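You operate a simulated robot arm through the tools that you are given. There is no shell and no other tool. Be economical: measure what you need, move in short steps, check, and stop when the job is done.

Carry out the task below with a simulated robot arm. There is one attempt and no reset: what you move stays moved.

JOB
Run tanks 22 and 29 into 72, lift it all to 26 and drop it into 55.
Fine: run each tank empty and shut each lever again.

It is judged by the outcome, as a careful person would: the job done as asked, and still so three seconds after it is handed in. It fails if anything else is knocked over, pushed out of place, dropped, spilled or broken.

ROBOT AND FRAMES
A 6-joint arm with a two-finger gripper, on a carriage that runs on a rail from [23, 1070] to [-23, -1070] (x, y) and turns from 3.194 to 8.988 rad about z. Base frame: it is fixed where the carriage stands at the start and does not move with it; the origin is on the floor, on the carriage's upright axis, x ahead of it, y to its left, z up. Units: mm, rad, N and s.
Its first joint turns from -2.007 to 2.007 rad. Payload 3.43 kg.
Tool frame: the origin (TCP) lies between the finger pads and is the grasp point; the fingertips stand 30 mm ahead of it; z points along the fingers, y is the line along which they close. The gripper opens to 104 mm. The gripper's body begins 57 mm behind the TCP.
Orientation is that of the tool frame in the base frame, as a unit quaternion [x, y, z, w]. With the fingers straight down and closing along the base's y, the tool's x points along the base's -x, its y along +y and its z along -z.

CONTROLS
- The arm moves only by the tool servo_tool. Its argument "commands" is a list of rows, each a list of 7 numbers: the shift along the base's x, y, z in mm, then the turn, a rotation vector about the base's x, y, z in rad, then the finger opening in mm, from 0 to 104. In form: [[dx, dy, dz, wx, wy, wz, gripper], ...]. A call has 1 to 20 rows; each row is the pose to reach, as a shift and turn from the pose commanded when the call began. A row lasts 0.2 s, in which the tool goes at most 50 mm and 0.15 rad; a call with a longer step from one row to the next is refused whole, and so is a gripper value outside its range. Where a pose cannot be reached the arm comes as near as it can. A force on the tool above 40 N (or 10 N above the force at the start of the call, whichever is more), or a blocked arm, ends the call early, and 0.2 s more pass. Each finger travels about 72 mm/s and halts on what it meets, pressing with about 36 N; the grip force reading is that of the motor and also rises with nothing between the fingers. The clock runs only during rows and for 0.2 s after the last one: add rows that repeat a pose to give the fingers time. The reply holds the time, the measured pose of the TCP, the force on the tool along the base axes, the opening and the grip force, in the units named above and with some noise, with the torque about the TCP (base axes, N m) and any sound that the robot's microphone picked up.
- Cameras (640 x 400 px; columns grow to the right, rows downward): "scene" is now at [24.1, 165, 1772]; the picture's right is [-0.32, -0.95, 0.00], its down [-0.52, 0.18, -0.84] and it looks along [0.79, -0.27, -0.55] (base axes); focal length 268 px, centre (320, 200). "wrist" rides on the gripper at [67, 18, -90] in the tool frame; the picture's right is [-0.25, 0.97, 0.00], its down [-0.73, -0.19, -0.66] and it looks along [-0.64, -0.17, 0.75] (tool axes); focal length 218 px, centre (320, 200). There is no depth. A picture from a camera that has moved, and an enlarged one, comes with that camera's place and axes in the base frame and with its lens.
- snapshot(camera): a new picture of that camera. No time passes.
- raise_lower(by): slides the trunk up (or, below 0, down) by that many mm; the arm and the scene camera ride with it, the base frame stays. It gives what a move gives, with no picture.
- base_move(legs): drives the robot by 1 to 6 legs, each [ahead, left, turn to the left] in mm, mm and rad, along the robot's own axes; the way and the turn of a leg run together, so that a leg with both is an arc; at most 1500 mm and 3.142 rad a leg. The arm and the cameras ride along, it lands a little off, and it stops where it bumps. It keeps to its track: a leg is cut to what the track allows. It gives what a move gives.
- turn_head(pan, tilt): turns the head with the scene camera to pan (to the left, within 2.705 rad either way) and tilt (down, from -0.506 to 1.204), counted from straight ahead of the robot. It gives what a move gives.
- enlarge(camera, box): a new picture of the part [left, top, right, bottom] of that camera's present view, enlarged. No time passes.
- finish_job(): hands the job in; it is judged then, once.

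Work in short steps. Places have to be worked out from the pictures, the camera data and where the tool is seen: move nearer, look again, correct. Check each grasp and each placing, and mend what went wrong. You have 120 turns and 90 pictures in all, those below and enlarged ones among them. Open the gripper and draw the arm clear of the work before you hand the job in, unless the task says otherwise; then end with one line.

The tools are called after "Request:" by a JSON object that holds its "fn" and its "kwargs". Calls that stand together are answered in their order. servo_tool: Moves the arm, as the interface text tells. Its arguments: {"type":"object","properties":{"commands":{"type":"array"}},"required":["commands"]} The other tools are called the same way: raise_lower (by) slides the trunk up or down; base_move (legs) drives the base; turn_head (pan, tilt) turns the head that bears the scene camera; snapshot (camera) takes a picture; enlarge (camera, box) takes an enlarged picture of a part of a camera's view; finish_job () hands the job in.

At the start:

```text
time_s: 0.0
ee_pos: [758.1, -101.2, 1302.4]
ee_rot: [0.0, 1.0, 0.0, 0.001]
wrist_force: [0.3, -0.3, -0.8]
ft_torque: [0.01, 0.01, -0.02]
width: 104.3
grip_force: 0.0
trunk travel left (down, up): [-825.0, 165.0]
robot x, y, heading: [-0.3, -4.2, -0.004]
head pan, tilt: [-0.33, 0.581]
```

scene: 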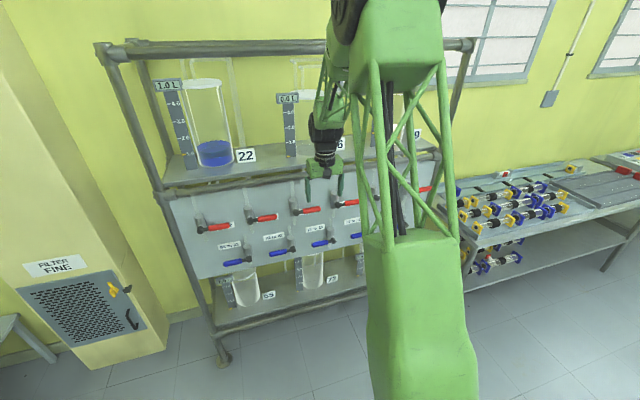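
wrist: 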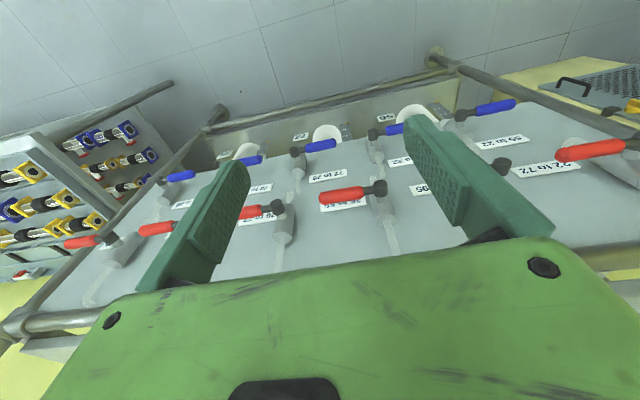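

The rack has upper tanks, red and blue levers with labels, and vessels below. I enlarge the scene to read the labels.

Request:
{"fn": "enlarge", "kwargs": {"camera": "scene", "box": [150, 60, 350, 185]}}

Request:
{"fn": "enlarge", "kwargs": {"camera": "scene", "box": [180, 180, 380, 305]}}

Request:
{"fn": "enlarge", "kwargs": {"camera": "wrist", "box": [60, 80, 380, 280]}}

Request:
{"fn": "enlarge", "kwargs": {"camera": "wrist", "box": [340, 70, 640, 257]}}

```text
3.20 times, centred on (250, 122) of scene
camera zoom: at [24.1, 165.0, 1772.0], right [-0.32, -0.95, 0.0], down [-0.52, 0.18, -0.84], along [0.79, -0.27, -0.55], focal length 858 px, centre (544, 448)
```

zoom: 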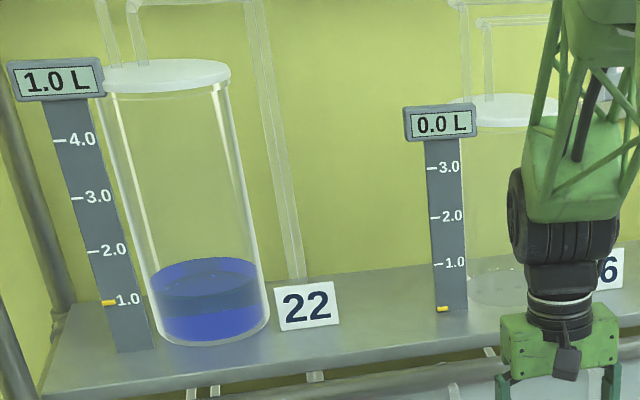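

```text
3.20 times, centred on (280, 242) of scene
camera zoom: at [24.1, 165.0, 1772.0], right [-0.32, -0.95, 0.0], down [-0.52, 0.18, -0.84], along [0.79, -0.27, -0.55], focal length 858 px, centre (448, 64)
```

zoom: 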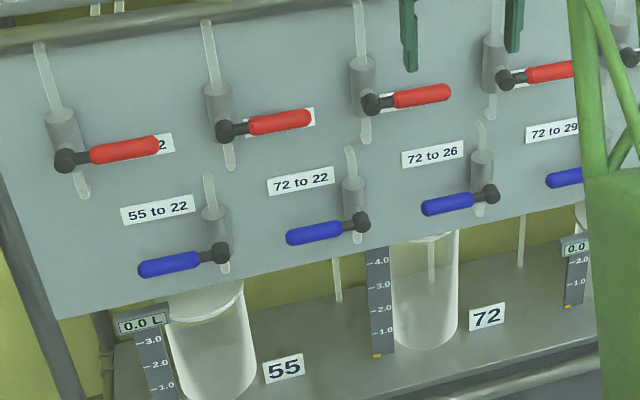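

```text
2.00 times, centred on (220, 180) of wrist
camera zoom: at [691.9, -82.4, 1391.9], right [0.25, 0.97, 0.0], down [0.73, -0.19, 0.66], along [0.64, -0.17, -0.75], focal length 436 px, centre (520, 240)
```

zoom: 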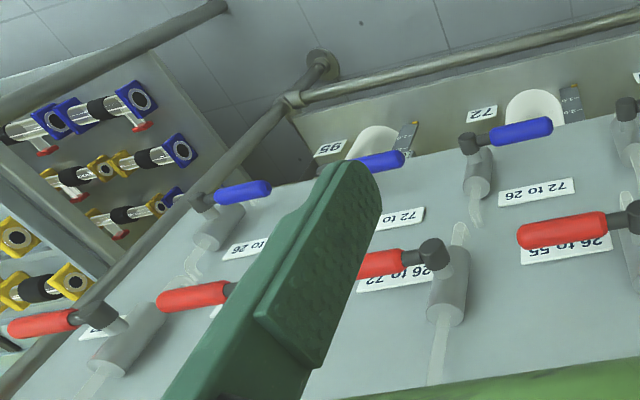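

```text
2.13 times, centred on (490, 164) of wrist
camera zoom: at [691.9, -82.4, 1391.9], right [0.25, 0.97, 0.0], down [0.73, -0.19, 0.66], along [0.64, -0.17, -0.75], focal length 466 px, centre (-43, 278)
```

zoom: 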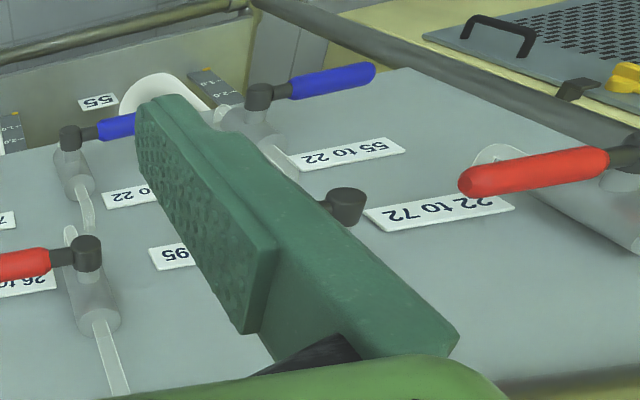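

Labels are read partly. I look around for further equipment (filter cabinet, tables, notices).

Request:
{"fn": "turn_head", "kwargs": {"pan": 0.7, "tilt": 0.5}}

Request:
{"fn": "snapshot", "kwargs": {"camera": "scene"}}

Request:
{"fn": "turn_head", "kwargs": {"pan": -1.2, "tilt": 0.5}}

Request:
{"fn": "snapshot", "kwargs": {"camera": "scene"}}

```text
time_s: 1.3
ee_pos: [759.0, -102.1, 1302.4]
ee_rot: [0.0, 1.0, 0.0, 0.0]
wrist_force: [0.4, 0.1, 0.4]
ft_torque: [-0.02, 0.01, -0.01]
width: 104.0
grip_force: 0.1
trunk travel left (down, up): [-825.0, 165.0]
robot x, y, heading: [-0.5, -1.6, 0.001]
head pan, tilt: [0.7, 0.499]
```

```text
83 pictures are left
camera scene: at [9.5, 252.4, 1779.4], right [0.64, -0.77, 0.0], down [-0.37, -0.31, -0.88], along [0.67, 0.57, -0.48], focal length 268 px, centre (320, 200)
```

scene: 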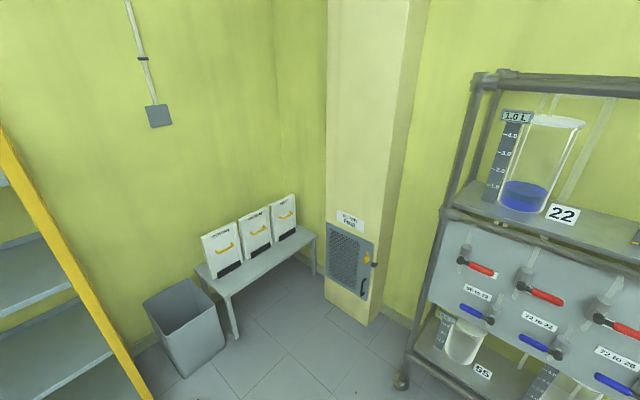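

```text
time_s: 3.2
ee_pos: [760.1, -100.4, 1302.4]
ee_rot: [-0.001, 1.0, 0.0, 0.001]
wrist_force: [-0.1, -0.4, 0.3]
ft_torque: [-0.04, 0.0, 0.03]
width: 104.3
grip_force: 0.1
trunk travel left (down, up): [-825.0, 165.0]
robot x, y, heading: [-1.4, -4.2, 0.004]
head pan, tilt: [-1.201, 0.499]
```

```text
82 pictures are left
camera scene: at [-27.2, 109.0, 1779.4], right [-0.93, -0.36, 0.0], down [-0.17, 0.45, -0.88], along [0.32, -0.82, -0.48], focal length 268 px, centre (320, 200)
```

scene: 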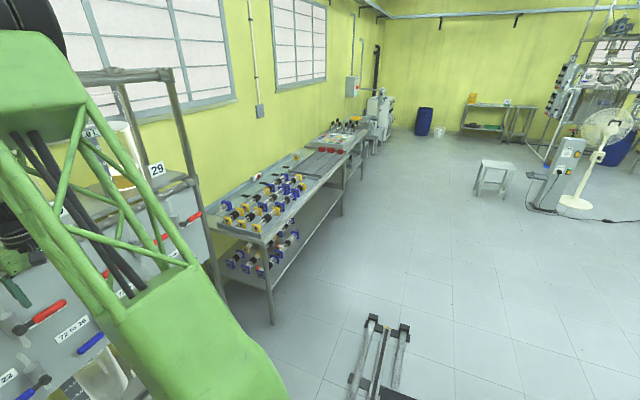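

The filter cabinet, cartridges and so on are unrelated; the job is levers only: 22→72, 29→72, 72→26, 26→55. I tilt the tool forward (~50°) to get a frontal wrist view of the panel.

Request:
{"fn": "servo_tool", "kwargs": {"commands": [[-25, 0, 0, 0, -0.145, 0, 104], [-50, 0, 0, 0, -0.29, 0, 104], [-75, 0, 0, 0, -0.435, 0, 104], [-100, 0, 0, 0, -0.58, 0, 104], [-125, 0, -10, 0, -0.725, 0, 60], [-150, 0, -20, 0, -0.87, 0, 20], [-150, 0, -40, 0, -0.87, 0, 0], [-150, 0, -60, 0, -0.87, 0, 0], [-150, 0, -60, 0, -0.87, 0, 0]]}}

Request:
{"fn": "snapshot", "kwargs": {"camera": "wrist"}}

Request:
{"fn": "turn_head", "kwargs": {"pan": -0.4, "tilt": 0.6}}

Request:
{"fn": "snapshot", "kwargs": {"camera": "scene"}}

```text
time_s: 5.2
ee_pos: [636.6, -106.5, 1267.9]
ee_rot: [-0.034, 0.908, 0.014, 0.417]
wrist_force: [1.5, -6.6, 0.7]
ft_torque: [0.36, 0.04, 0.29]
width: 0.1
grip_force: 34.8
out of reach, approached as far as the arm can: row 4, 5, 6, 7, 8, 9
trunk travel left (down, up): [-825.0, 165.0]
robot x, y, heading: [3.0, -2.2, -0.003]
head pan, tilt: [-1.201, 0.499]
```

```text
81 pictures are left
camera wrist: at [524.4, -96.0, 1275.7], right [0.09, 0.98, 0.19], down [-0.01, -0.19, 0.98], along [1.0, -0.09, -0.01], focal length 218 px, centre (320, 200)
```

wrist: 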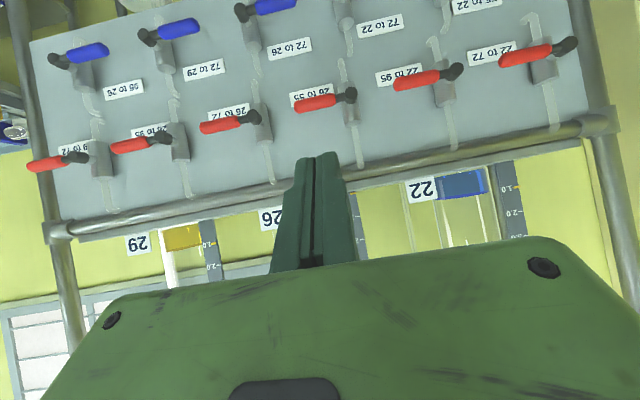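

```text
time_s: 6.3
ee_pos: [635.1, -104.5, 1269.1]
ee_rot: [-0.037, 0.908, 0.016, 0.417]
wrist_force: [-0.1, -0.6, -0.1]
ft_torque: [-0.02, -0.01, -0.01]
width: 0.0
grip_force: 34.5
trunk travel left (down, up): [-825.0, 165.0]
robot x, y, heading: [-0.2, 2.0, -0.002]
head pan, tilt: [-0.4, 0.6]
```

```text
80 pictures are left
camera scene: at [21.2, 159.3, 1770.3], right [-0.39, -0.92, 0.0], down [-0.52, 0.22, -0.83], along [0.76, -0.32, -0.56], focal length 268 px, centre (320, 200)
```

scene: 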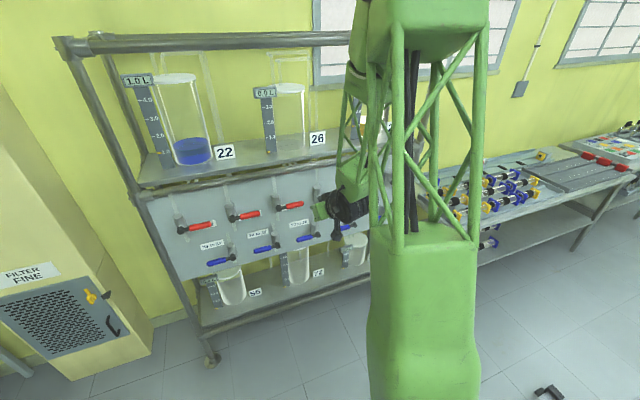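

The view is upside down; red levers read left-to-right: 22→72, 22→95, 26→55, 26→72, 29→95, 29→72. I enlarge to be sure.

Request:
{"fn": "enlarge", "kwargs": {"camera": "wrist", "box": [20, 0, 340, 200]}}

Request:
{"fn": "enlarge", "kwargs": {"camera": "wrist", "box": [280, 0, 600, 200]}}

```text
2.00 times, centred on (180, 100) of wrist
camera zoom: at [522.6, -95.2, 1276.7], right [0.09, 0.98, 0.19], down [-0.01, -0.19, 0.98], along [1.0, -0.09, -0.01], focal length 436 px, centre (600, 400)
```

zoom: 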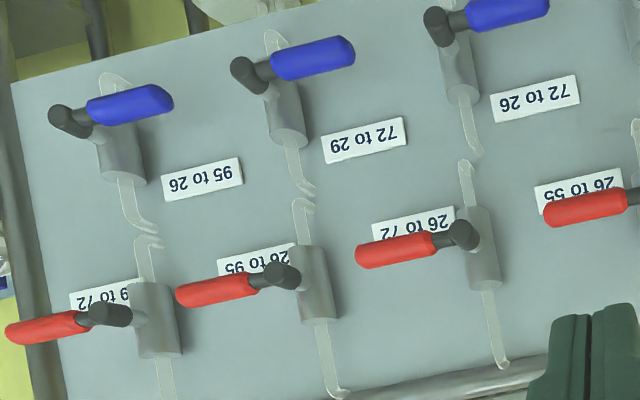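

```text
2.00 times, centred on (440, 100) of wrist
camera zoom: at [522.6, -95.2, 1276.7], right [0.09, 0.98, 0.19], down [-0.01, -0.19, 0.98], along [1.0, -0.09, -0.01], focal length 436 px, centre (80, 400)
```

zoom: 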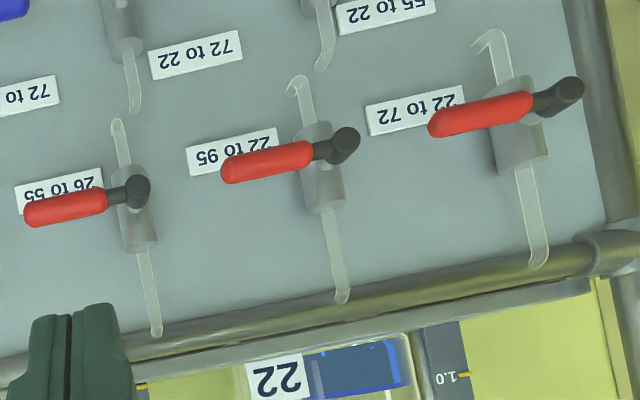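

Levers found: red pivots at z≈1080, x≈962, spaced ~203 mm in y (22→72 at y≈360, 26→55 at −40, 29→72 at −660); blue 72→26 at (962, −228, 858). I'll drive the carriage so that the tool faces the 22→72 lever, then level the tool to use closed fingers as a peg.

Request:
{"fn": "base_move", "kwargs": {"legs": [[0, 385, 0]]}}

Request:
{"fn": "servo_tool", "kwargs": {"commands": [[40, 0, 0, 0, 0, 0, 0], [80, 0, 0, 0, -0.1, 0, 0], [120, 0, 0, 0, -0.2, 0, 0], [150, 0, 0, 0, -0.3, 0, 0], [150, 0, 0, 0, -0.3, 0, 0]]}}

Request:
{"fn": "snapshot", "kwargs": {"camera": "wrist"}}

```text
time_s: 8.8
ee_pos: [643.1, 270.1, 1270.2]
ee_rot: [0.003, 0.908, 0.006, 0.42]
wrist_force: [0.5, -1.5, 0.3]
ft_torque: [0.0, 0.01, -0.03]
width: 0.0
grip_force: 35.2
trunk travel left (down, up): [-825.0, 165.0]
robot x, y, heading: [5.3, 391.0, -0.009]
head pan, tilt: [-0.4, 0.6]
```

```text
time_s: 10.0
ee_pos: [800.9, 271.5, 1277.0]
ee_rot: [0.011, 0.836, 0.018, 0.549]
wrist_force: [0.3, 0.1, 0.0]
ft_torque: [-0.01, -0.03, -0.01]
width: 0.0
grip_force: 35.3
out of reach, approached as far as the arm can: row 3, 4, 5
trunk travel left (down, up): [-825.0, 165.0]
robot x, y, heading: [4.9, 385.0, -0.003]
head pan, tilt: [-0.4, 0.6]
```

```text
77 pictures are left
camera wrist: at [692.9, 292.1, 1252.1], right [0.1, 0.96, 0.27], down [-0.31, -0.23, 0.92], along [0.94, -0.18, 0.28], focal length 218 px, centre (320, 200)
```

wrist: 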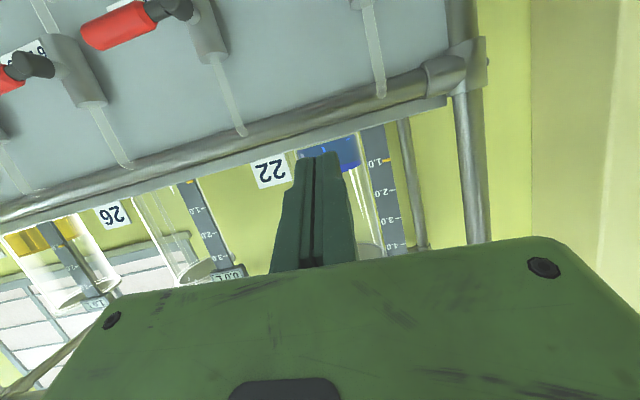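

The arm is limited in tilting at this height; the bar is at x≈1020, clear. I lower the trunk so that the tool comes to lever height, then tilt further.

Request:
{"fn": "raise_lower", "kwargs": {"by": -330}}

Request:
{"fn": "servo_tool", "kwargs": {"commands": [[0, 0, 45, 0, -0.1, 0, 0], [0, 0, 90, 0, -0.2, 0, 0], [0, 0, 135, 0, -0.3, 0, 0], [0, 0, 165, 0, -0.4, 0, 0], [0, 0, 165, 0, -0.4, 0, 0]]}}

```text
time_s: 13.3
ee_pos: [800.4, 271.1, 947.3]
ee_rot: [0.012, 0.836, 0.018, 0.549]
wrist_force: [0.8, -1.1, 0.1]
ft_torque: [0.0, -0.01, -0.01]
width: 0.0
grip_force: 34.8
trunk travel left (down, up): [-495.0, 495.0]
robot x, y, heading: [6.2, 388.3, 0.002]
head pan, tilt: [-0.4, 0.6]
```

```text
time_s: 14.5
ee_pos: [799.9, 270.1, 1113.4]
ee_rot: [0.006, 0.71, 0.022, 0.704]
wrist_force: [-0.4, 0.5, -0.2]
ft_torque: [0.01, 0.01, 0.01]
width: 0.0
grip_force: 35.1
trunk travel left (down, up): [-495.0, 495.0]
robot x, y, heading: [7.2, 385.5, -0.001]
head pan, tilt: [-0.4, 0.6]
```

The tool is now horizontal at (800, 270, 1113). I look from both cameras before approaching.

Request:
{"fn": "snapshot", "kwargs": {"camera": "wrist"}}

Request:
{"fn": "snapshot", "kwargs": {"camera": "scene"}}

```text
76 pictures are left
camera wrist: at [709.1, 289.8, 1047.6], right [-0.02, 0.96, 0.29], down [-0.65, -0.23, 0.73], along [0.76, -0.17, 0.62], focal length 218 px, centre (320, 200)
```

wrist: 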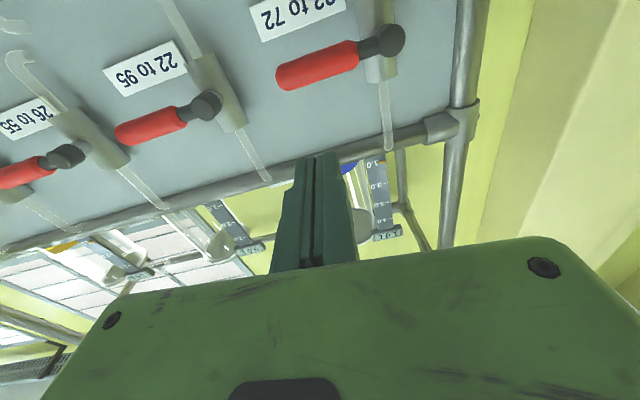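

```text
75 pictures are left
camera scene: at [29.7, 546.4, 1440.3], right [-0.39, -0.92, 0.0], down [-0.52, 0.22, -0.83], along [0.76, -0.32, -0.56], focal length 268 px, centre (320, 200)
```

scene: 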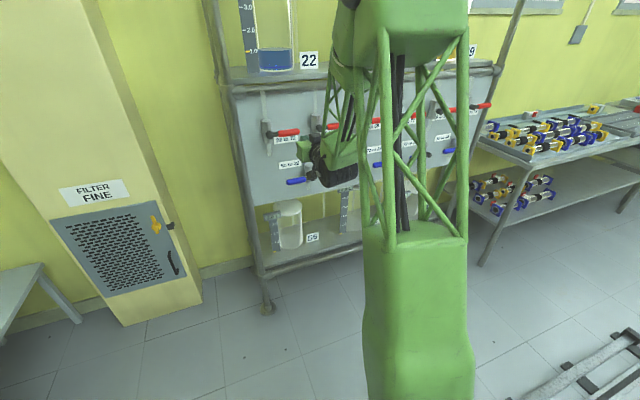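

The lever pivot refines to (965, 350, 1083), handle tip at y≈241, shut horizontal. I move the peg above the handle, fingertips to x≈972.

Request:
{"fn": "servo_tool", "kwargs": {"commands": [[45, 3, 10, 0, 0, 0, 0], [90, 5, 10, 0, 0, 0, 0], [120, 5, 10, 0, 0, 0, 0], [142, 5, 10, 0, 0, 0, 0], [142, 5, 10, 0, 0, 0, 0]]}}

Request:
{"fn": "snapshot", "kwargs": {"camera": "wrist"}}

```text
time_s: 15.7
ee_pos: [941.5, 264.2, 1128.4]
ee_rot: [0.003, 0.711, 0.024, 0.703]
wrist_force: [-0.6, 0.1, -0.2]
ft_torque: [-0.03, 0.02, 0.02]
width: 0.0
grip_force: 34.9
out of reach, approached as far as the arm can: row 1, 2, 3, 4, 5
trunk travel left (down, up): [-495.0, 495.0]
robot x, y, heading: [9.8, 385.4, -0.001]
head pan, tilt: [-0.4, 0.6]
```

```text
74 pictures are left
camera wrist: at [850.8, 283.6, 1062.8], right [-0.03, 0.96, 0.29], down [-0.64, -0.24, 0.73], along [0.77, -0.17, 0.62], focal length 218 px, centre (320, 200)
```

wrist: 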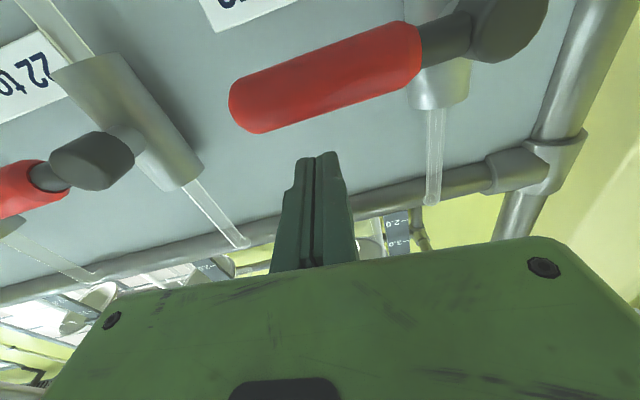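

The finger sits just above the red handle. The reach is marginal with a fully level tool, so I tilt it slightly down (0.15 rad) and settle at the contact height.

Request:
{"fn": "servo_tool", "kwargs": {"commands": [[0, 0, 0, 0, 0.1, 0, 0], [0, 0, 0, 0, 0.2, 0, 0], [0, 0, 0, 0, 0.2, 0, 0]]}}

```text
time_s: 16.5
ee_pos: [939.9, 265.4, 1125.8]
ee_rot: [0.011, 0.777, 0.018, 0.629]
wrist_force: [0.2, 0.0, 0.1]
ft_torque: [-0.02, -0.01, -0.02]
width: 0.0
grip_force: 35.1
trunk travel left (down, up): [-495.0, 495.0]
robot x, y, heading: [9.8, 386.4, 0.001]
head pan, tilt: [-0.4, 0.6]
```

Position is stable. I press the handle down to ~30° as a test of direction.

Request:
{"fn": "servo_tool", "kwargs": {"commands": [[0, 10, 0, 0, 0.2, 0, 0], [0, 10, -12, 0, 0, 0, 0]]}}

```text
refused: row 1 steps farther than a row can; nothing moved
```

That turn was a slip; turns are relative to the call's start, so zero is right.

Request:
{"fn": "servo_tool", "kwargs": {"commands": [[0, 10, 0, 0, 0, 0, 0], [0, 10, -12, 0, 0, 0, 0], [0, 10, -24, 0, 0, 0, 0], [0, 9, -36, 0, 0, 0, 0], [0, 9, -48, 0, 0, 0, 0], [0, 9, -57, 0, 0, 0, 0]]}}

Request:
{"fn": "snapshot", "kwargs": {"camera": "wrist"}}

```text
time_s: 17.3
ee_pos: [940.8, 275.8, 1111.4]
ee_rot: [0.009, 0.771, 0.019, 0.636]
wrist_force: [1.6, -1.3, 13.1]
ft_torque: [-0.04, -0.26, 0.01]
width: 0.0
grip_force: 34.6
trunk travel left (down, up): [-495.0, 495.0]
robot x, y, heading: [6.3, 386.6, 0.001]
head pan, tilt: [-0.4, 0.6]
stopped in row 4: the force on the tool passed its limit at 50 N (the readings are from after the stop); the commanded pose is now the measured one
```

```text
73 pictures are left
camera wrist: at [839.7, 295.2, 1063.8], right [0.04, 0.96, 0.29], down [-0.5, -0.23, 0.83], along [0.86, -0.18, 0.47], focal length 218 px, centre (320, 200)
```

wrist: 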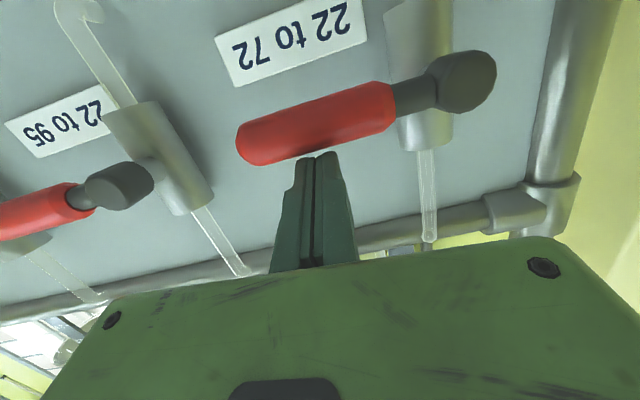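

The handle won't go down (50 N), so this lever must open upward. I back out, go below the handle, and push up.

Request:
{"fn": "servo_tool", "kwargs": {"commands": [[0, 0, 10, 0, 0, 0, 0], [-40, 0, 10, 0, 0, 0, 0], [-70, 0, 5, 0, 0, 0, 0], [-70, 0, -40, 0, 0, 0, 0], [-70, 0, -68, 0, 0, 0, 0], [-35, 0, -68, 0, 0, 0, 0], [0, 0, -68, 0, 0, 0, 0], [0, 0, -68, 0, 0, 0, 0]]}}

Request:
{"fn": "snapshot", "kwargs": {"camera": "wrist"}}

```text
time_s: 19.1
ee_pos: [941.8, 271.5, 1043.5]
ee_rot: [0.006, 0.774, 0.023, 0.633]
wrist_force: [0.6, 0.2, -0.4]
ft_torque: [0.01, 0.0, 0.01]
width: 0.0
grip_force: 34.5
out of reach, approached as far as the arm can: row 7, 8
trunk travel left (down, up): [-495.0, 495.0]
robot x, y, heading: [8.1, 387.1, -0.005]
head pan, tilt: [-0.4, 0.6]
```

```text
72 pictures are left
camera wrist: at [840.0, 290.1, 996.8], right [0.03, 0.96, 0.29], down [-0.5, -0.24, 0.84], along [0.87, -0.17, 0.47], focal length 218 px, centre (320, 200)
```

wrist: 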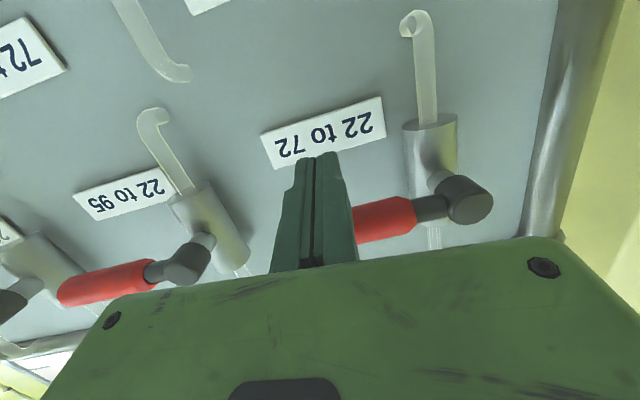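

Peg is below the handle. I push upward along the arc to ~45°.

Request:
{"fn": "servo_tool", "kwargs": {"commands": [[3, 3, 12, 0, 0, 0, 0], [3, 3, 22, 0, 0, 0, 0], [3, 1, 32, 0, 0, 0, 0], [3, 0, 42, 0, 0, 0, 0], [3, 1, 52, 0, 0, 0, 0], [3, 2, 62, 0, 0, 0, 0], [3, 6, 72, 0, 0, 0, 0], [3, 10, 81, 0, 0, 0, 0]]}}

Request:
{"fn": "snapshot", "kwargs": {"camera": "wrist"}}

```text
time_s: 20.9
ee_pos: [942.4, 281.6, 1123.9]
ee_rot: [0.01, 0.773, 0.019, 0.634]
wrist_force: [0.1, 0.0, 0.2]
ft_torque: [0.02, -0.04, 0.02]
width: 0.0
grip_force: 34.8
trunk travel left (down, up): [-495.0, 495.0]
robot x, y, heading: [8.7, 386.2, -0.002]
head pan, tilt: [-0.4, 0.6]
```

```text
71 pictures are left
camera wrist: at [842.6, 301.8, 1076.6], right [0.04, 0.96, 0.29], down [-0.5, -0.23, 0.83], along [0.86, -0.18, 0.47], focal length 218 px, centre (320, 200)
```

wrist: 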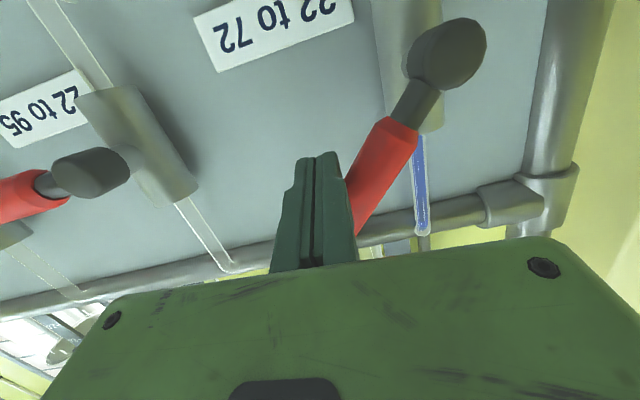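

The lever turns upward and blue liquid has begun to flow. I complete the arc to vertical.

Request:
{"fn": "servo_tool", "kwargs": {"commands": [[0, 6, 9, 0, 0, 0, 0], [0, 12, 17, 0, 0, 0, 0], [0, 20, 24, 0, 0, 0, 0], [0, 28, 30, 0, 0, 0, 0], [0, 37, 34, 0, 0, 0, 0], [0, 46, 38, 0, 0, 0, 0], [0, 50, 38, 0, 0, 0, 0], [0, 54, 38, 0, 0, 0, 0]]}}

Request:
{"fn": "snapshot", "kwargs": {"camera": "wrist"}}

Request:
{"fn": "snapshot", "kwargs": {"camera": "scene"}}

```text
time_s: 22.7
ee_pos: [944.3, 318.5, 1167.9]
ee_rot: [0.002, 0.775, 0.028, 0.631]
wrist_force: [-1.0, 0.7, -0.3]
ft_torque: [0.01, -0.01, -0.03]
width: 0.2
grip_force: 35.0
out of reach, approached as far as the arm can: row 4, 5, 6, 7, 8
trunk travel left (down, up): [-495.0, 495.0]
robot x, y, heading: [8.7, 390.0, -0.004]
head pan, tilt: [-0.4, 0.6]
```

```text
70 pictures are left
camera wrist: at [844.4, 337.4, 1121.3], right [0.02, 0.96, 0.29], down [-0.49, -0.25, 0.84], along [0.87, -0.16, 0.46], focal length 218 px, centre (320, 200)
```

wrist: 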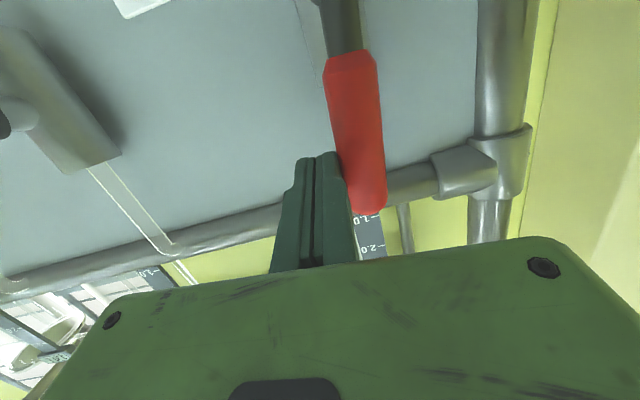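

```text
69 pictures are left
camera scene: at [30.0, 546.2, 1440.3], right [-0.39, -0.92, 0.0], down [-0.52, 0.22, -0.83], along [0.76, -0.32, -0.56], focal length 268 px, centre (320, 200)
```

scene: 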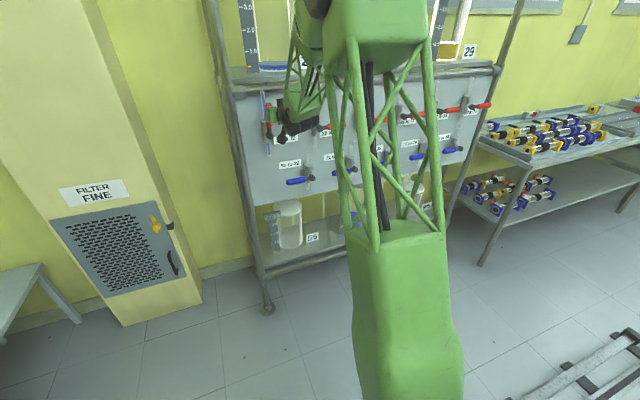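

The lever is fully open and 22 is draining quickly. I back out and shift to the handle's left side (x retracted), looking at the gauge meanwhile.

Request:
{"fn": "servo_tool", "kwargs": {"commands": [[-35, -5, 0, 0, 0, 0, 0], [-75, -5, 0, 0, 0, 0, 0], [-80, 30, 0, 0, 0, 0, 0], [-80, 66, -3, 0, 0, 0, 0], [-80, 66, -3, 0, 0, 0, 0]]}}

Request:
{"fn": "turn_head", "kwargs": {"pan": -0.2, "tilt": 0.2}}

Request:
{"fn": "snapshot", "kwargs": {"camera": "scene"}}

Request:
{"fn": "snapshot", "kwargs": {"camera": "wrist"}}

```text
time_s: 23.9
ee_pos: [858.8, 337.7, 1159.0]
ee_rot: [-0.006, 0.777, 0.037, 0.629]
wrist_force: [0.9, 0.1, -0.9]
ft_torque: [-0.03, -0.03, -0.03]
width: 0.0
grip_force: 34.2
out of reach, approached as far as the arm can: row 1, 2, 3, 4, 5
trunk travel left (down, up): [-495.0, 495.0]
robot x, y, heading: [5.8, 387.3, -0.004]
head pan, tilt: [-0.4, 0.6]
```

```text
time_s: 24.8
ee_pos: [858.0, 337.6, 1161.5]
ee_rot: [-0.006, 0.776, 0.038, 0.629]
wrist_force: [0.2, -0.9, 0.1]
ft_torque: [-0.01, 0.02, -0.02]
width: 0.0
grip_force: 35.1
trunk travel left (down, up): [-495.0, 495.0]
robot x, y, heading: [8.4, 385.8, -0.007]
head pan, tilt: [-0.201, 0.201]
```

```text
68 pictures are left
camera scene: at [39.9, 562.0, 1477.0], right [-0.2, -0.98, 0.0], down [-0.2, 0.04, -0.98], along [0.96, -0.2, -0.2], focal length 268 px, centre (320, 200)
```

scene: 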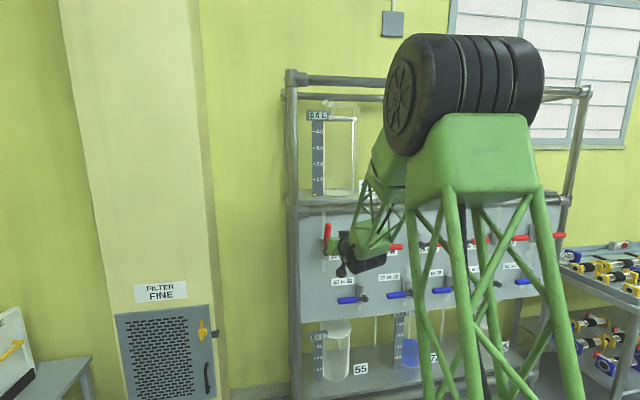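

```text
67 pictures are left
camera wrist: at [755.8, 352.7, 1114.7], right [0.0, 0.95, 0.3], down [-0.48, -0.26, 0.84], along [0.88, -0.14, 0.46], focal length 218 px, centre (320, 200)
```

wrist: 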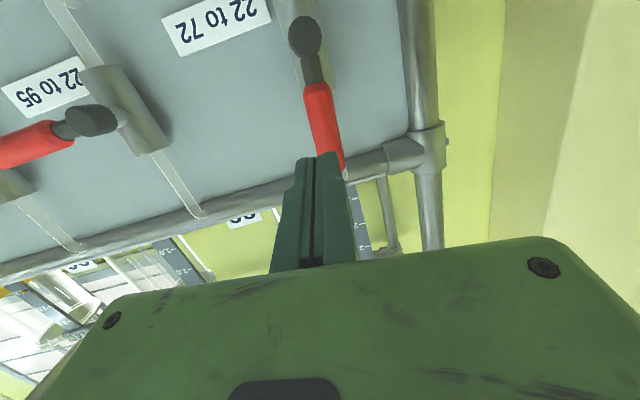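

A wrist limit blocks moving left, so I'll shift the carriage left 60 mm instead. First checking gauge 22.

Request:
{"fn": "base_move", "kwargs": {"legs": [[0, 60, 0]]}}

Request:
{"fn": "enlarge", "kwargs": {"camera": "scene", "box": [260, 90, 420, 190]}}

Request:
{"fn": "snapshot", "kwargs": {"camera": "wrist"}}

```text
time_s: 25.8
ee_pos: [859.9, 398.8, 1160.3]
ee_rot: [-0.009, 0.776, 0.04, 0.629]
wrist_force: [-0.1, -0.5, 0.7]
ft_torque: [-0.01, -0.04, -0.02]
width: 0.1
grip_force: 34.2
trunk travel left (down, up): [-495.0, 495.0]
robot x, y, heading: [9.4, 444.5, 0.001]
head pan, tilt: [-0.201, 0.201]
```

```text
4.00 times, centred on (340, 140) of scene
camera zoom: at [40.5, 620.8, 1477.1], right [-0.2, -0.98, 0.0], down [-0.2, 0.04, -0.98], along [0.96, -0.19, -0.2], focal length 1072 px, centre (240, 440)
```

zoom: 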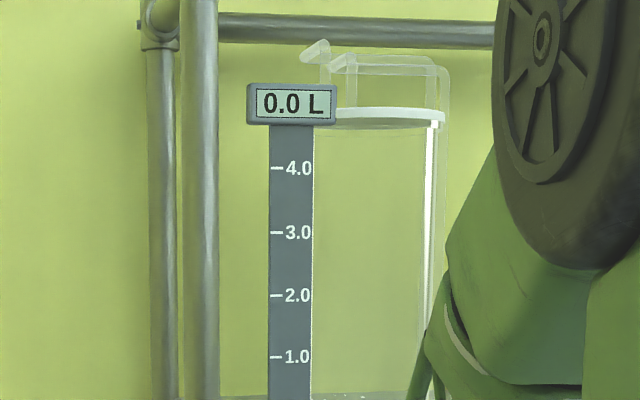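

```text
65 pictures are left
camera wrist: at [757.2, 414.3, 1114.4], right [-0.01, 0.95, 0.3], down [-0.48, -0.26, 0.84], along [0.88, -0.14, 0.46], focal length 218 px, centre (320, 200)
```

wrist: 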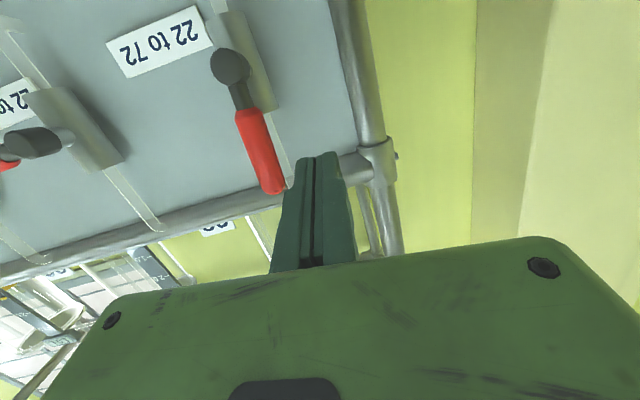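

Tank 22 reads 0.0 L. I insert the peg left of the upright handle and sweep it right and down to shut.

Request:
{"fn": "servo_tool", "kwargs": {"commands": [[40, -10, 0, 0, 0, 0, 0], [82, -14, -2, 0, 0, 0, 0], [82, -26, 2, 0, 0, 0, 0], [82, -36, 4, 0, 0, 0, 0], [82, -47, 5, 0, 0, 0, 0], [82, -57, 4, 0, 0, 0, 0], [82, -67, 3, 0, 0, 0, 0], [82, -77, -1, 0, 0, 0, 0], [82, -86, -5, 0, 0, 0, 0], [82, -95, -11, 0, 0, 0, 0], [82, -103, -18, 0, 0, 0, 0]]}}

Request:
{"fn": "snapshot", "kwargs": {"camera": "wrist"}}

```text
time_s: 28.2
ee_pos: [940.7, 296.0, 1140.2]
ee_rot: [-0.007, 0.776, 0.038, 0.629]
wrist_force: [-0.9, 0.9, 0.3]
ft_torque: [0.02, -0.03, -0.04]
width: 0.1
grip_force: 34.7
trunk travel left (down, up): [-495.0, 495.0]
robot x, y, heading: [9.1, 445.6, -0.0]
head pan, tilt: [-0.201, 0.201]
```

```text
64 pictures are left
camera wrist: at [839.5, 311.1, 1094.9], right [-0.01, 0.95, 0.3], down [-0.48, -0.26, 0.84], along [0.88, -0.14, 0.46], focal length 218 px, centre (320, 200)
```

wrist: 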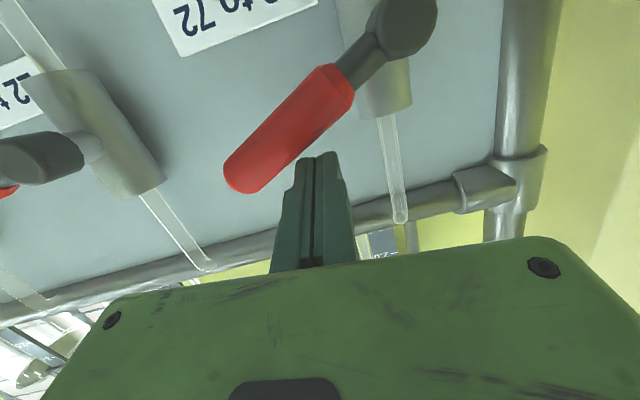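

Sweep works; finish pressing down to the shut stop.

Request:
{"fn": "servo_tool", "kwargs": {"commands": [[0, -6, -6, 0, 0, 0, 0], [0, -12, -12, 0, 0, 0, 0], [0, -17, -21, 0, 0, 0, 0], [0, -20, -29, 0, 0, 0, 0], [0, -20, -33, 0, 0, 0, 0], [0, -20, -37, 0, 0, 0, 0]]}}

Request:
{"fn": "snapshot", "kwargs": {"camera": "wrist"}}

```text
time_s: 29.7
ee_pos: [942.0, 276.6, 1111.3]
ee_rot: [-0.009, 0.773, 0.04, 0.633]
wrist_force: [-0.9, -0.5, 12.0]
ft_torque: [-0.03, -0.2, 0.08]
width: 0.2
grip_force: 34.7
trunk travel left (down, up): [-495.0, 495.0]
robot x, y, heading: [4.5, 448.1, 0.002]
head pan, tilt: [-0.201, 0.201]
stopped in row 6: the force on the tool passed its limit at 42 N (the readings are from after the stop); the commanded pose is now the measured one
```

```text
63 pictures are left
camera wrist: at [839.6, 291.2, 1064.3], right [-0.01, 0.95, 0.3], down [-0.49, -0.26, 0.83], along [0.87, -0.14, 0.47], focal length 218 px, centre (320, 200)
```

wrist: 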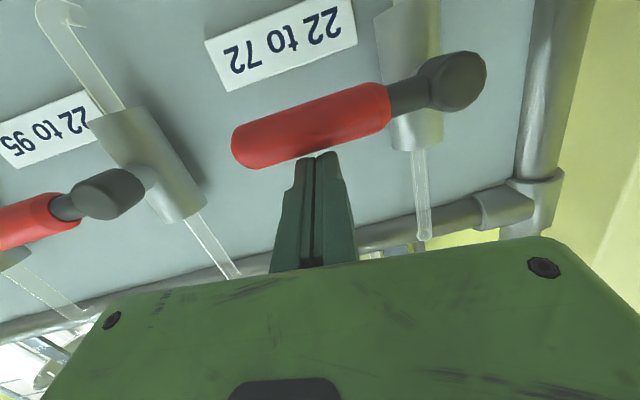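

22→72 is shut again. I retract and drive 1012 mm right to the 29→72 lever.

Request:
{"fn": "servo_tool", "kwargs": {"commands": [[0, 0, 12, 0, 0, 0, 0], [-45, 0, 12, 0, 0, 0, 0], [-90, 0, 12, 0, 0, 0, 0], [-110, 0, 12, 0, 0, 0, 0], [-110, 0, 12, 0, 0, 0, 0]]}}

Request:
{"fn": "base_move", "kwargs": {"legs": [[0, -1012, 0]]}}

Request:
{"fn": "snapshot", "kwargs": {"camera": "wrist"}}

Request:
{"fn": "snapshot", "kwargs": {"camera": "scene"}}

```text
time_s: 30.9
ee_pos: [833.7, 278.1, 1122.1]
ee_rot: [-0.009, 0.774, 0.04, 0.631]
wrist_force: [-0.1, 0.5, 0.6]
ft_torque: [0.0, -0.02, 0.0]
width: 0.1
grip_force: 35.1
trunk travel left (down, up): [-495.0, 495.0]
robot x, y, heading: [8.7, 448.0, 0.001]
head pan, tilt: [-0.201, 0.201]
```

```text
time_s: 36.4
ee_pos: [816.6, -718.8, 1121.2]
ee_rot: [-0.017, 0.775, 0.047, 0.63]
wrist_force: [-0.1, 0.5, 0.5]
ft_torque: [0.0, -0.02, -0.01]
width: 0.0
grip_force: 34.9
trunk travel left (down, up): [-495.0, 495.0]
robot x, y, heading: [-14.9, -569.4, 0.025]
head pan, tilt: [-0.201, 0.201]
```

```text
62 pictures are left
camera wrist: at [713.8, -705.5, 1074.7], right [-0.03, 0.95, 0.3], down [-0.48, -0.27, 0.84], along [0.88, -0.12, 0.46], focal length 218 px, centre (320, 200)
```

wrist: 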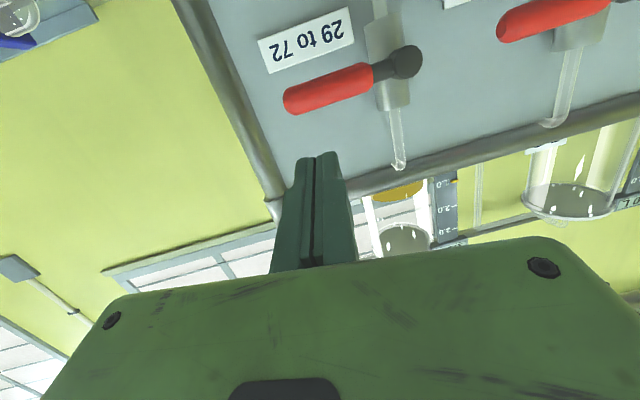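

```text
61 pictures are left
camera scene: at [17.9, -392.2, 1477.3], right [-0.18, -0.98, 0.0], down [-0.2, 0.04, -0.98], along [0.96, -0.17, -0.2], focal length 268 px, centre (320, 200)
```

scene: 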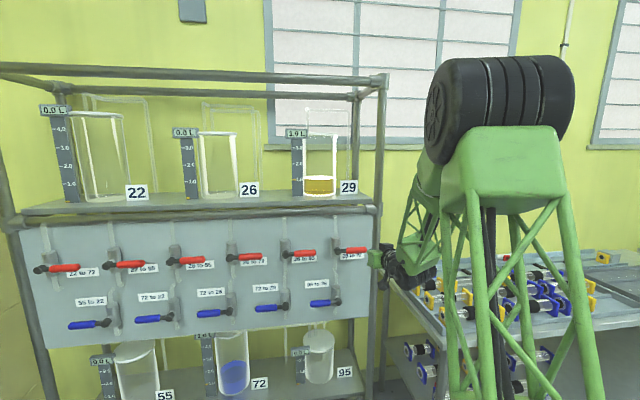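

29 holds 1.0 L, 72 holds the blue liquid. I move the carriage 45 mm left for wrist room and enlarge the lever to fix its depth.

Request:
{"fn": "base_move", "kwargs": {"legs": [[0, 45, 0]]}}

Request:
{"fn": "enlarge", "kwargs": {"camera": "scene", "box": [240, 200, 400, 300]}}

Request:
{"fn": "snapshot", "kwargs": {"camera": "wrist"}}

```text
time_s: 37.3
ee_pos: [817.2, -674.0, 1122.0]
ee_rot: [-0.017, 0.775, 0.047, 0.631]
wrist_force: [-0.1, -0.1, -0.3]
ft_torque: [0.04, 0.01, -0.02]
width: 0.2
grip_force: 35.1
trunk travel left (down, up): [-495.0, 495.0]
robot x, y, heading: [-11.5, -523.0, 0.02]
head pan, tilt: [-0.201, 0.201]
```

```text
4.00 times, centred on (320, 250) of scene
camera zoom: at [18.6, -347.5, 1477.3], right [-0.18, -0.98, 0.0], down [-0.2, 0.03, -0.98], along [0.96, -0.17, -0.2], focal length 1072 px, centre (320, 0)
```

zoom: 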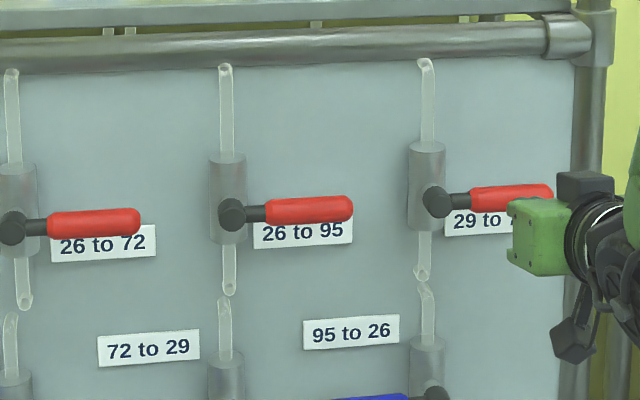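

```text
59 pictures are left
camera wrist: at [714.8, -660.5, 1074.6], right [-0.03, 0.95, 0.3], down [-0.48, -0.27, 0.84], along [0.88, -0.12, 0.46], focal length 218 px, centre (320, 200)
```

wrist: 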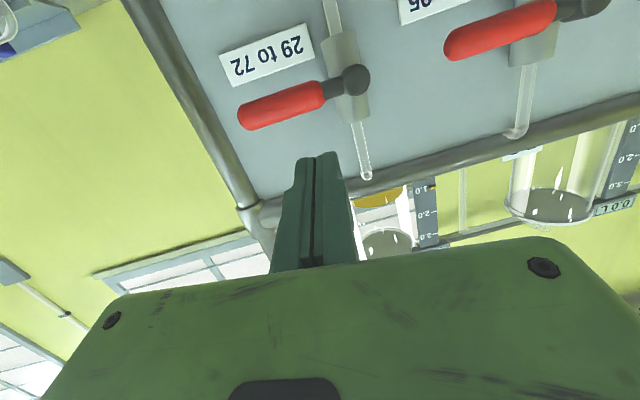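

Lever 29→72 pivot is at about (945, −624, 1084) (panel parallel to the slightly skewed rail). I go below its handle with the tip at x≈952.

Request:
{"fn": "servo_tool", "kwargs": {"commands": [[0, -12, -40, 0, 0, 0, 0], [0, -25, -79, 0, 0, 0, 0], [50, -25, -79, 0, 0, 0, 0], [95, -25, -79, 0, 0, 0, 0], [105, -25, -79, 0, 0, 0, 0], [105, -25, -79, 0, 0, 0, 0]]}}

Request:
{"fn": "snapshot", "kwargs": {"camera": "wrist"}}

```text
time_s: 38.7
ee_pos: [920.7, -697.8, 1041.9]
ee_rot: [-0.017, 0.775, 0.046, 0.631]
wrist_force: [0.2, 0.6, 0.5]
ft_torque: [-0.02, -0.04, 0.01]
width: 0.0
grip_force: 34.8
trunk travel left (down, up): [-495.0, 495.0]
robot x, y, heading: [-8.6, -522.2, 0.022]
head pan, tilt: [-0.201, 0.201]
```

```text
58 pictures are left
camera wrist: at [818.8, -685.6, 994.9], right [-0.03, 0.95, 0.3], down [-0.48, -0.27, 0.84], along [0.88, -0.12, 0.46], focal length 218 px, centre (320, 200)
```

wrist: 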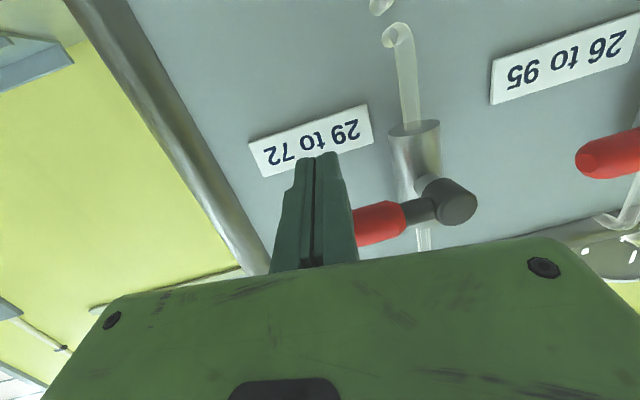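

Same relative picture as before. I push it up through the whole arc.

Request:
{"fn": "servo_tool", "kwargs": {"commands": [[0, 0, 12, 0, 0, 0, 0], [0, 0, 22, 0, 0, 0, 0], [0, -2, 32, 0, 0, 0, 0], [0, -3, 42, 0, 0, 0, 0], [0, -2, 52, 0, 0, 0, 0], [0, -1, 62, 0, 0, 0, 0], [0, 2, 72, 0, 0, 0, 0], [0, 6, 81, 0, 0, 0, 0], [0, 12, 90, 0, 0, 0, 0], [0, 18, 98, 0, 0, 0, 0], [0, 26, 105, 0, 0, 0, 0], [0, 34, 111, 0, 0, 0, 0], [0, 43, 116, 0, 0, 0, 0], [0, 51, 119, 0, 0, 0, 0], [0, 56, 119, 0, 0, 0, 0]]}}

Request:
{"fn": "snapshot", "kwargs": {"camera": "wrist"}}

```text
time_s: 41.9
ee_pos: [920.8, -650.0, 1163.3]
ee_rot: [-0.014, 0.774, 0.045, 0.632]
wrist_force: [5.2, -35.3, -2.0]
ft_torque: [-0.51, 0.0, -0.68]
width: 0.0
grip_force: 35.5
trunk travel left (down, up): [-495.0, 495.0]
robot x, y, heading: [-13.5, -524.7, 0.02]
head pan, tilt: [-0.201, 0.201]
```

```text
57 pictures are left
camera wrist: at [818.2, -635.9, 1116.0], right [-0.02, 0.95, 0.3], down [-0.48, -0.27, 0.83], along [0.88, -0.12, 0.46], focal length 218 px, centre (320, 200)
```

wrist: 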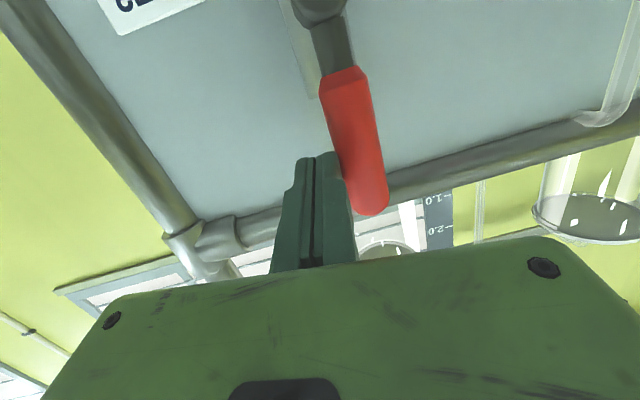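

Fully open against its stop. I back out, move to the left side of the handle and check the levels.

Request:
{"fn": "servo_tool", "kwargs": {"commands": [[0, -6, 0, 0, 0, 0, 0], [-45, -6, 0, 0, 0, 0, 0], [-80, -6, 0, 0, 0, 0, 0], [-80, 35, -2, 0, 0, 0, 0], [-80, 60, -5, 0, 0, 0, 0], [-80, 60, -5, 0, 0, 0, 0]]}}

Request:
{"fn": "enlarge", "kwargs": {"camera": "scene", "box": [160, 90, 416, 250]}}

Request:
{"fn": "snapshot", "kwargs": {"camera": "wrist"}}

```text
time_s: 43.3
ee_pos: [840.2, -580.3, 1158.4]
ee_rot: [-0.017, 0.774, 0.047, 0.631]
wrist_force: [-0.4, 0.3, -0.2]
ft_torque: [0.01, -0.03, -0.01]
width: 0.1
grip_force: 35.0
trunk travel left (down, up): [-495.0, 495.0]
robot x, y, heading: [-14.8, -523.9, 0.02]
head pan, tilt: [-0.201, 0.201]
```

```text
2.50 times, centred on (288, 170) of scene
camera zoom: at [16.1, -347.9, 1477.0], right [-0.18, -0.98, 0.0], down [-0.2, 0.04, -0.98], along [0.96, -0.17, -0.2], focal length 670 px, centre (400, 275)
```

zoom: 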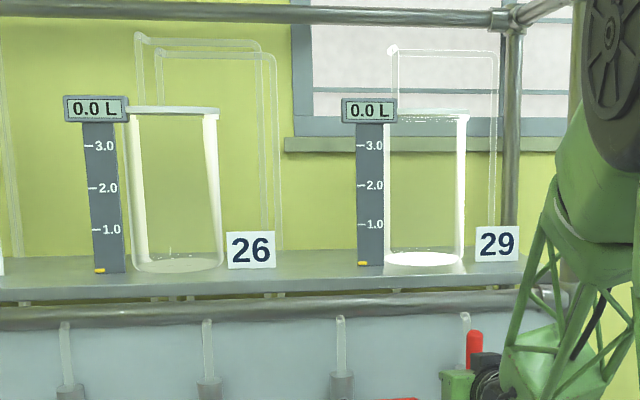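

```text
55 pictures are left
camera wrist: at [738.5, -568.3, 1111.1], right [-0.03, 0.95, 0.3], down [-0.48, -0.27, 0.83], along [0.88, -0.12, 0.46], focal length 218 px, centre (320, 200)
```

wrist: 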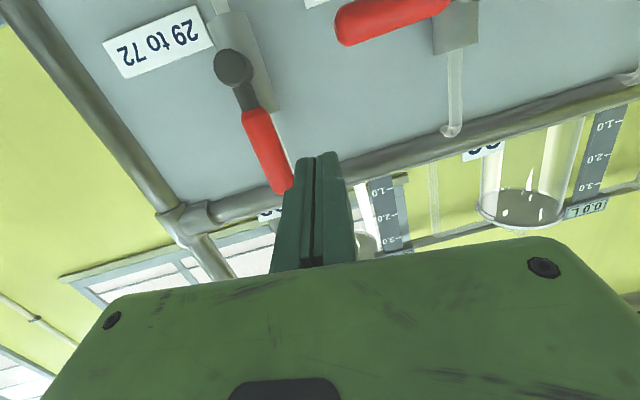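

29 reads 0.0 L. I insert on the left side and sweep the lever shut.

Request:
{"fn": "servo_tool", "kwargs": {"commands": [[45, -10, 2, 0, 0, 0, 0], [80, -12, 2, 0, 0, 0, 0], [80, -22, 5, 0, 0, 0, 0], [80, -32, 7, 0, 0, 0, 0], [80, -42, 8, 0, 0, 0, 0], [80, -52, 7, 0, 0, 0, 0], [80, -62, 6, 0, 0, 0, 0], [80, -72, 3, 0, 0, 0, 0], [80, -81, -1, 0, 0, 0, 0], [80, -90, -7, 0, 0, 0, 0], [80, -98, -13, 0, 0, 0, 0], [80, -105, -21, 0, 0, 0, 0], [80, -111, -29, 0, 0, 0, 0], [80, -116, -38, 0, 0, 0, 0], [80, -119, -46, 0, 0, 0, 0], [80, -119, -50, 0, 0, 0, 0], [80, -119, -54, 0, 0, 0, 0]]}}

Request:
{"fn": "snapshot", "kwargs": {"camera": "wrist"}}

```text
time_s: 46.8
ee_pos: [922.1, -703.2, 1110.7]
ee_rot: [-0.016, 0.771, 0.045, 0.635]
wrist_force: [1.7, -1.2, 9.8]
ft_torque: [-0.01, -0.2, 0.07]
width: 0.0
grip_force: 34.4
trunk travel left (down, up): [-495.0, 495.0]
robot x, y, heading: [-11.3, -526.7, 0.023]
head pan, tilt: [-0.201, 0.201]
stopped in row 17: the force on the tool passed its limit at 47 N (the readings are from after the stop); the commanded pose is now the measured one
```

```text
54 pictures are left
camera wrist: at [820.2, -690.3, 1063.6], right [-0.03, 0.95, 0.3], down [-0.48, -0.27, 0.83], along [0.87, -0.12, 0.47], focal length 218 px, centre (320, 200)
```

wrist: 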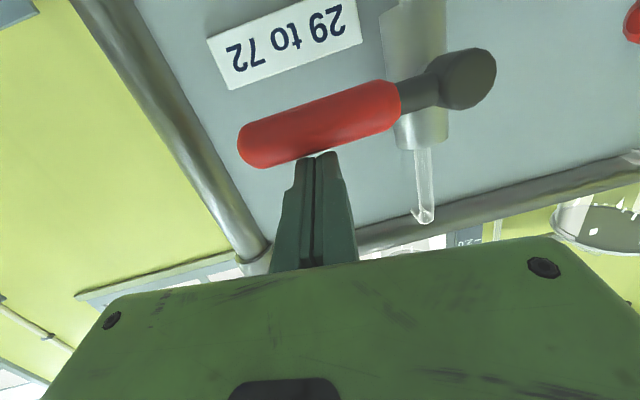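

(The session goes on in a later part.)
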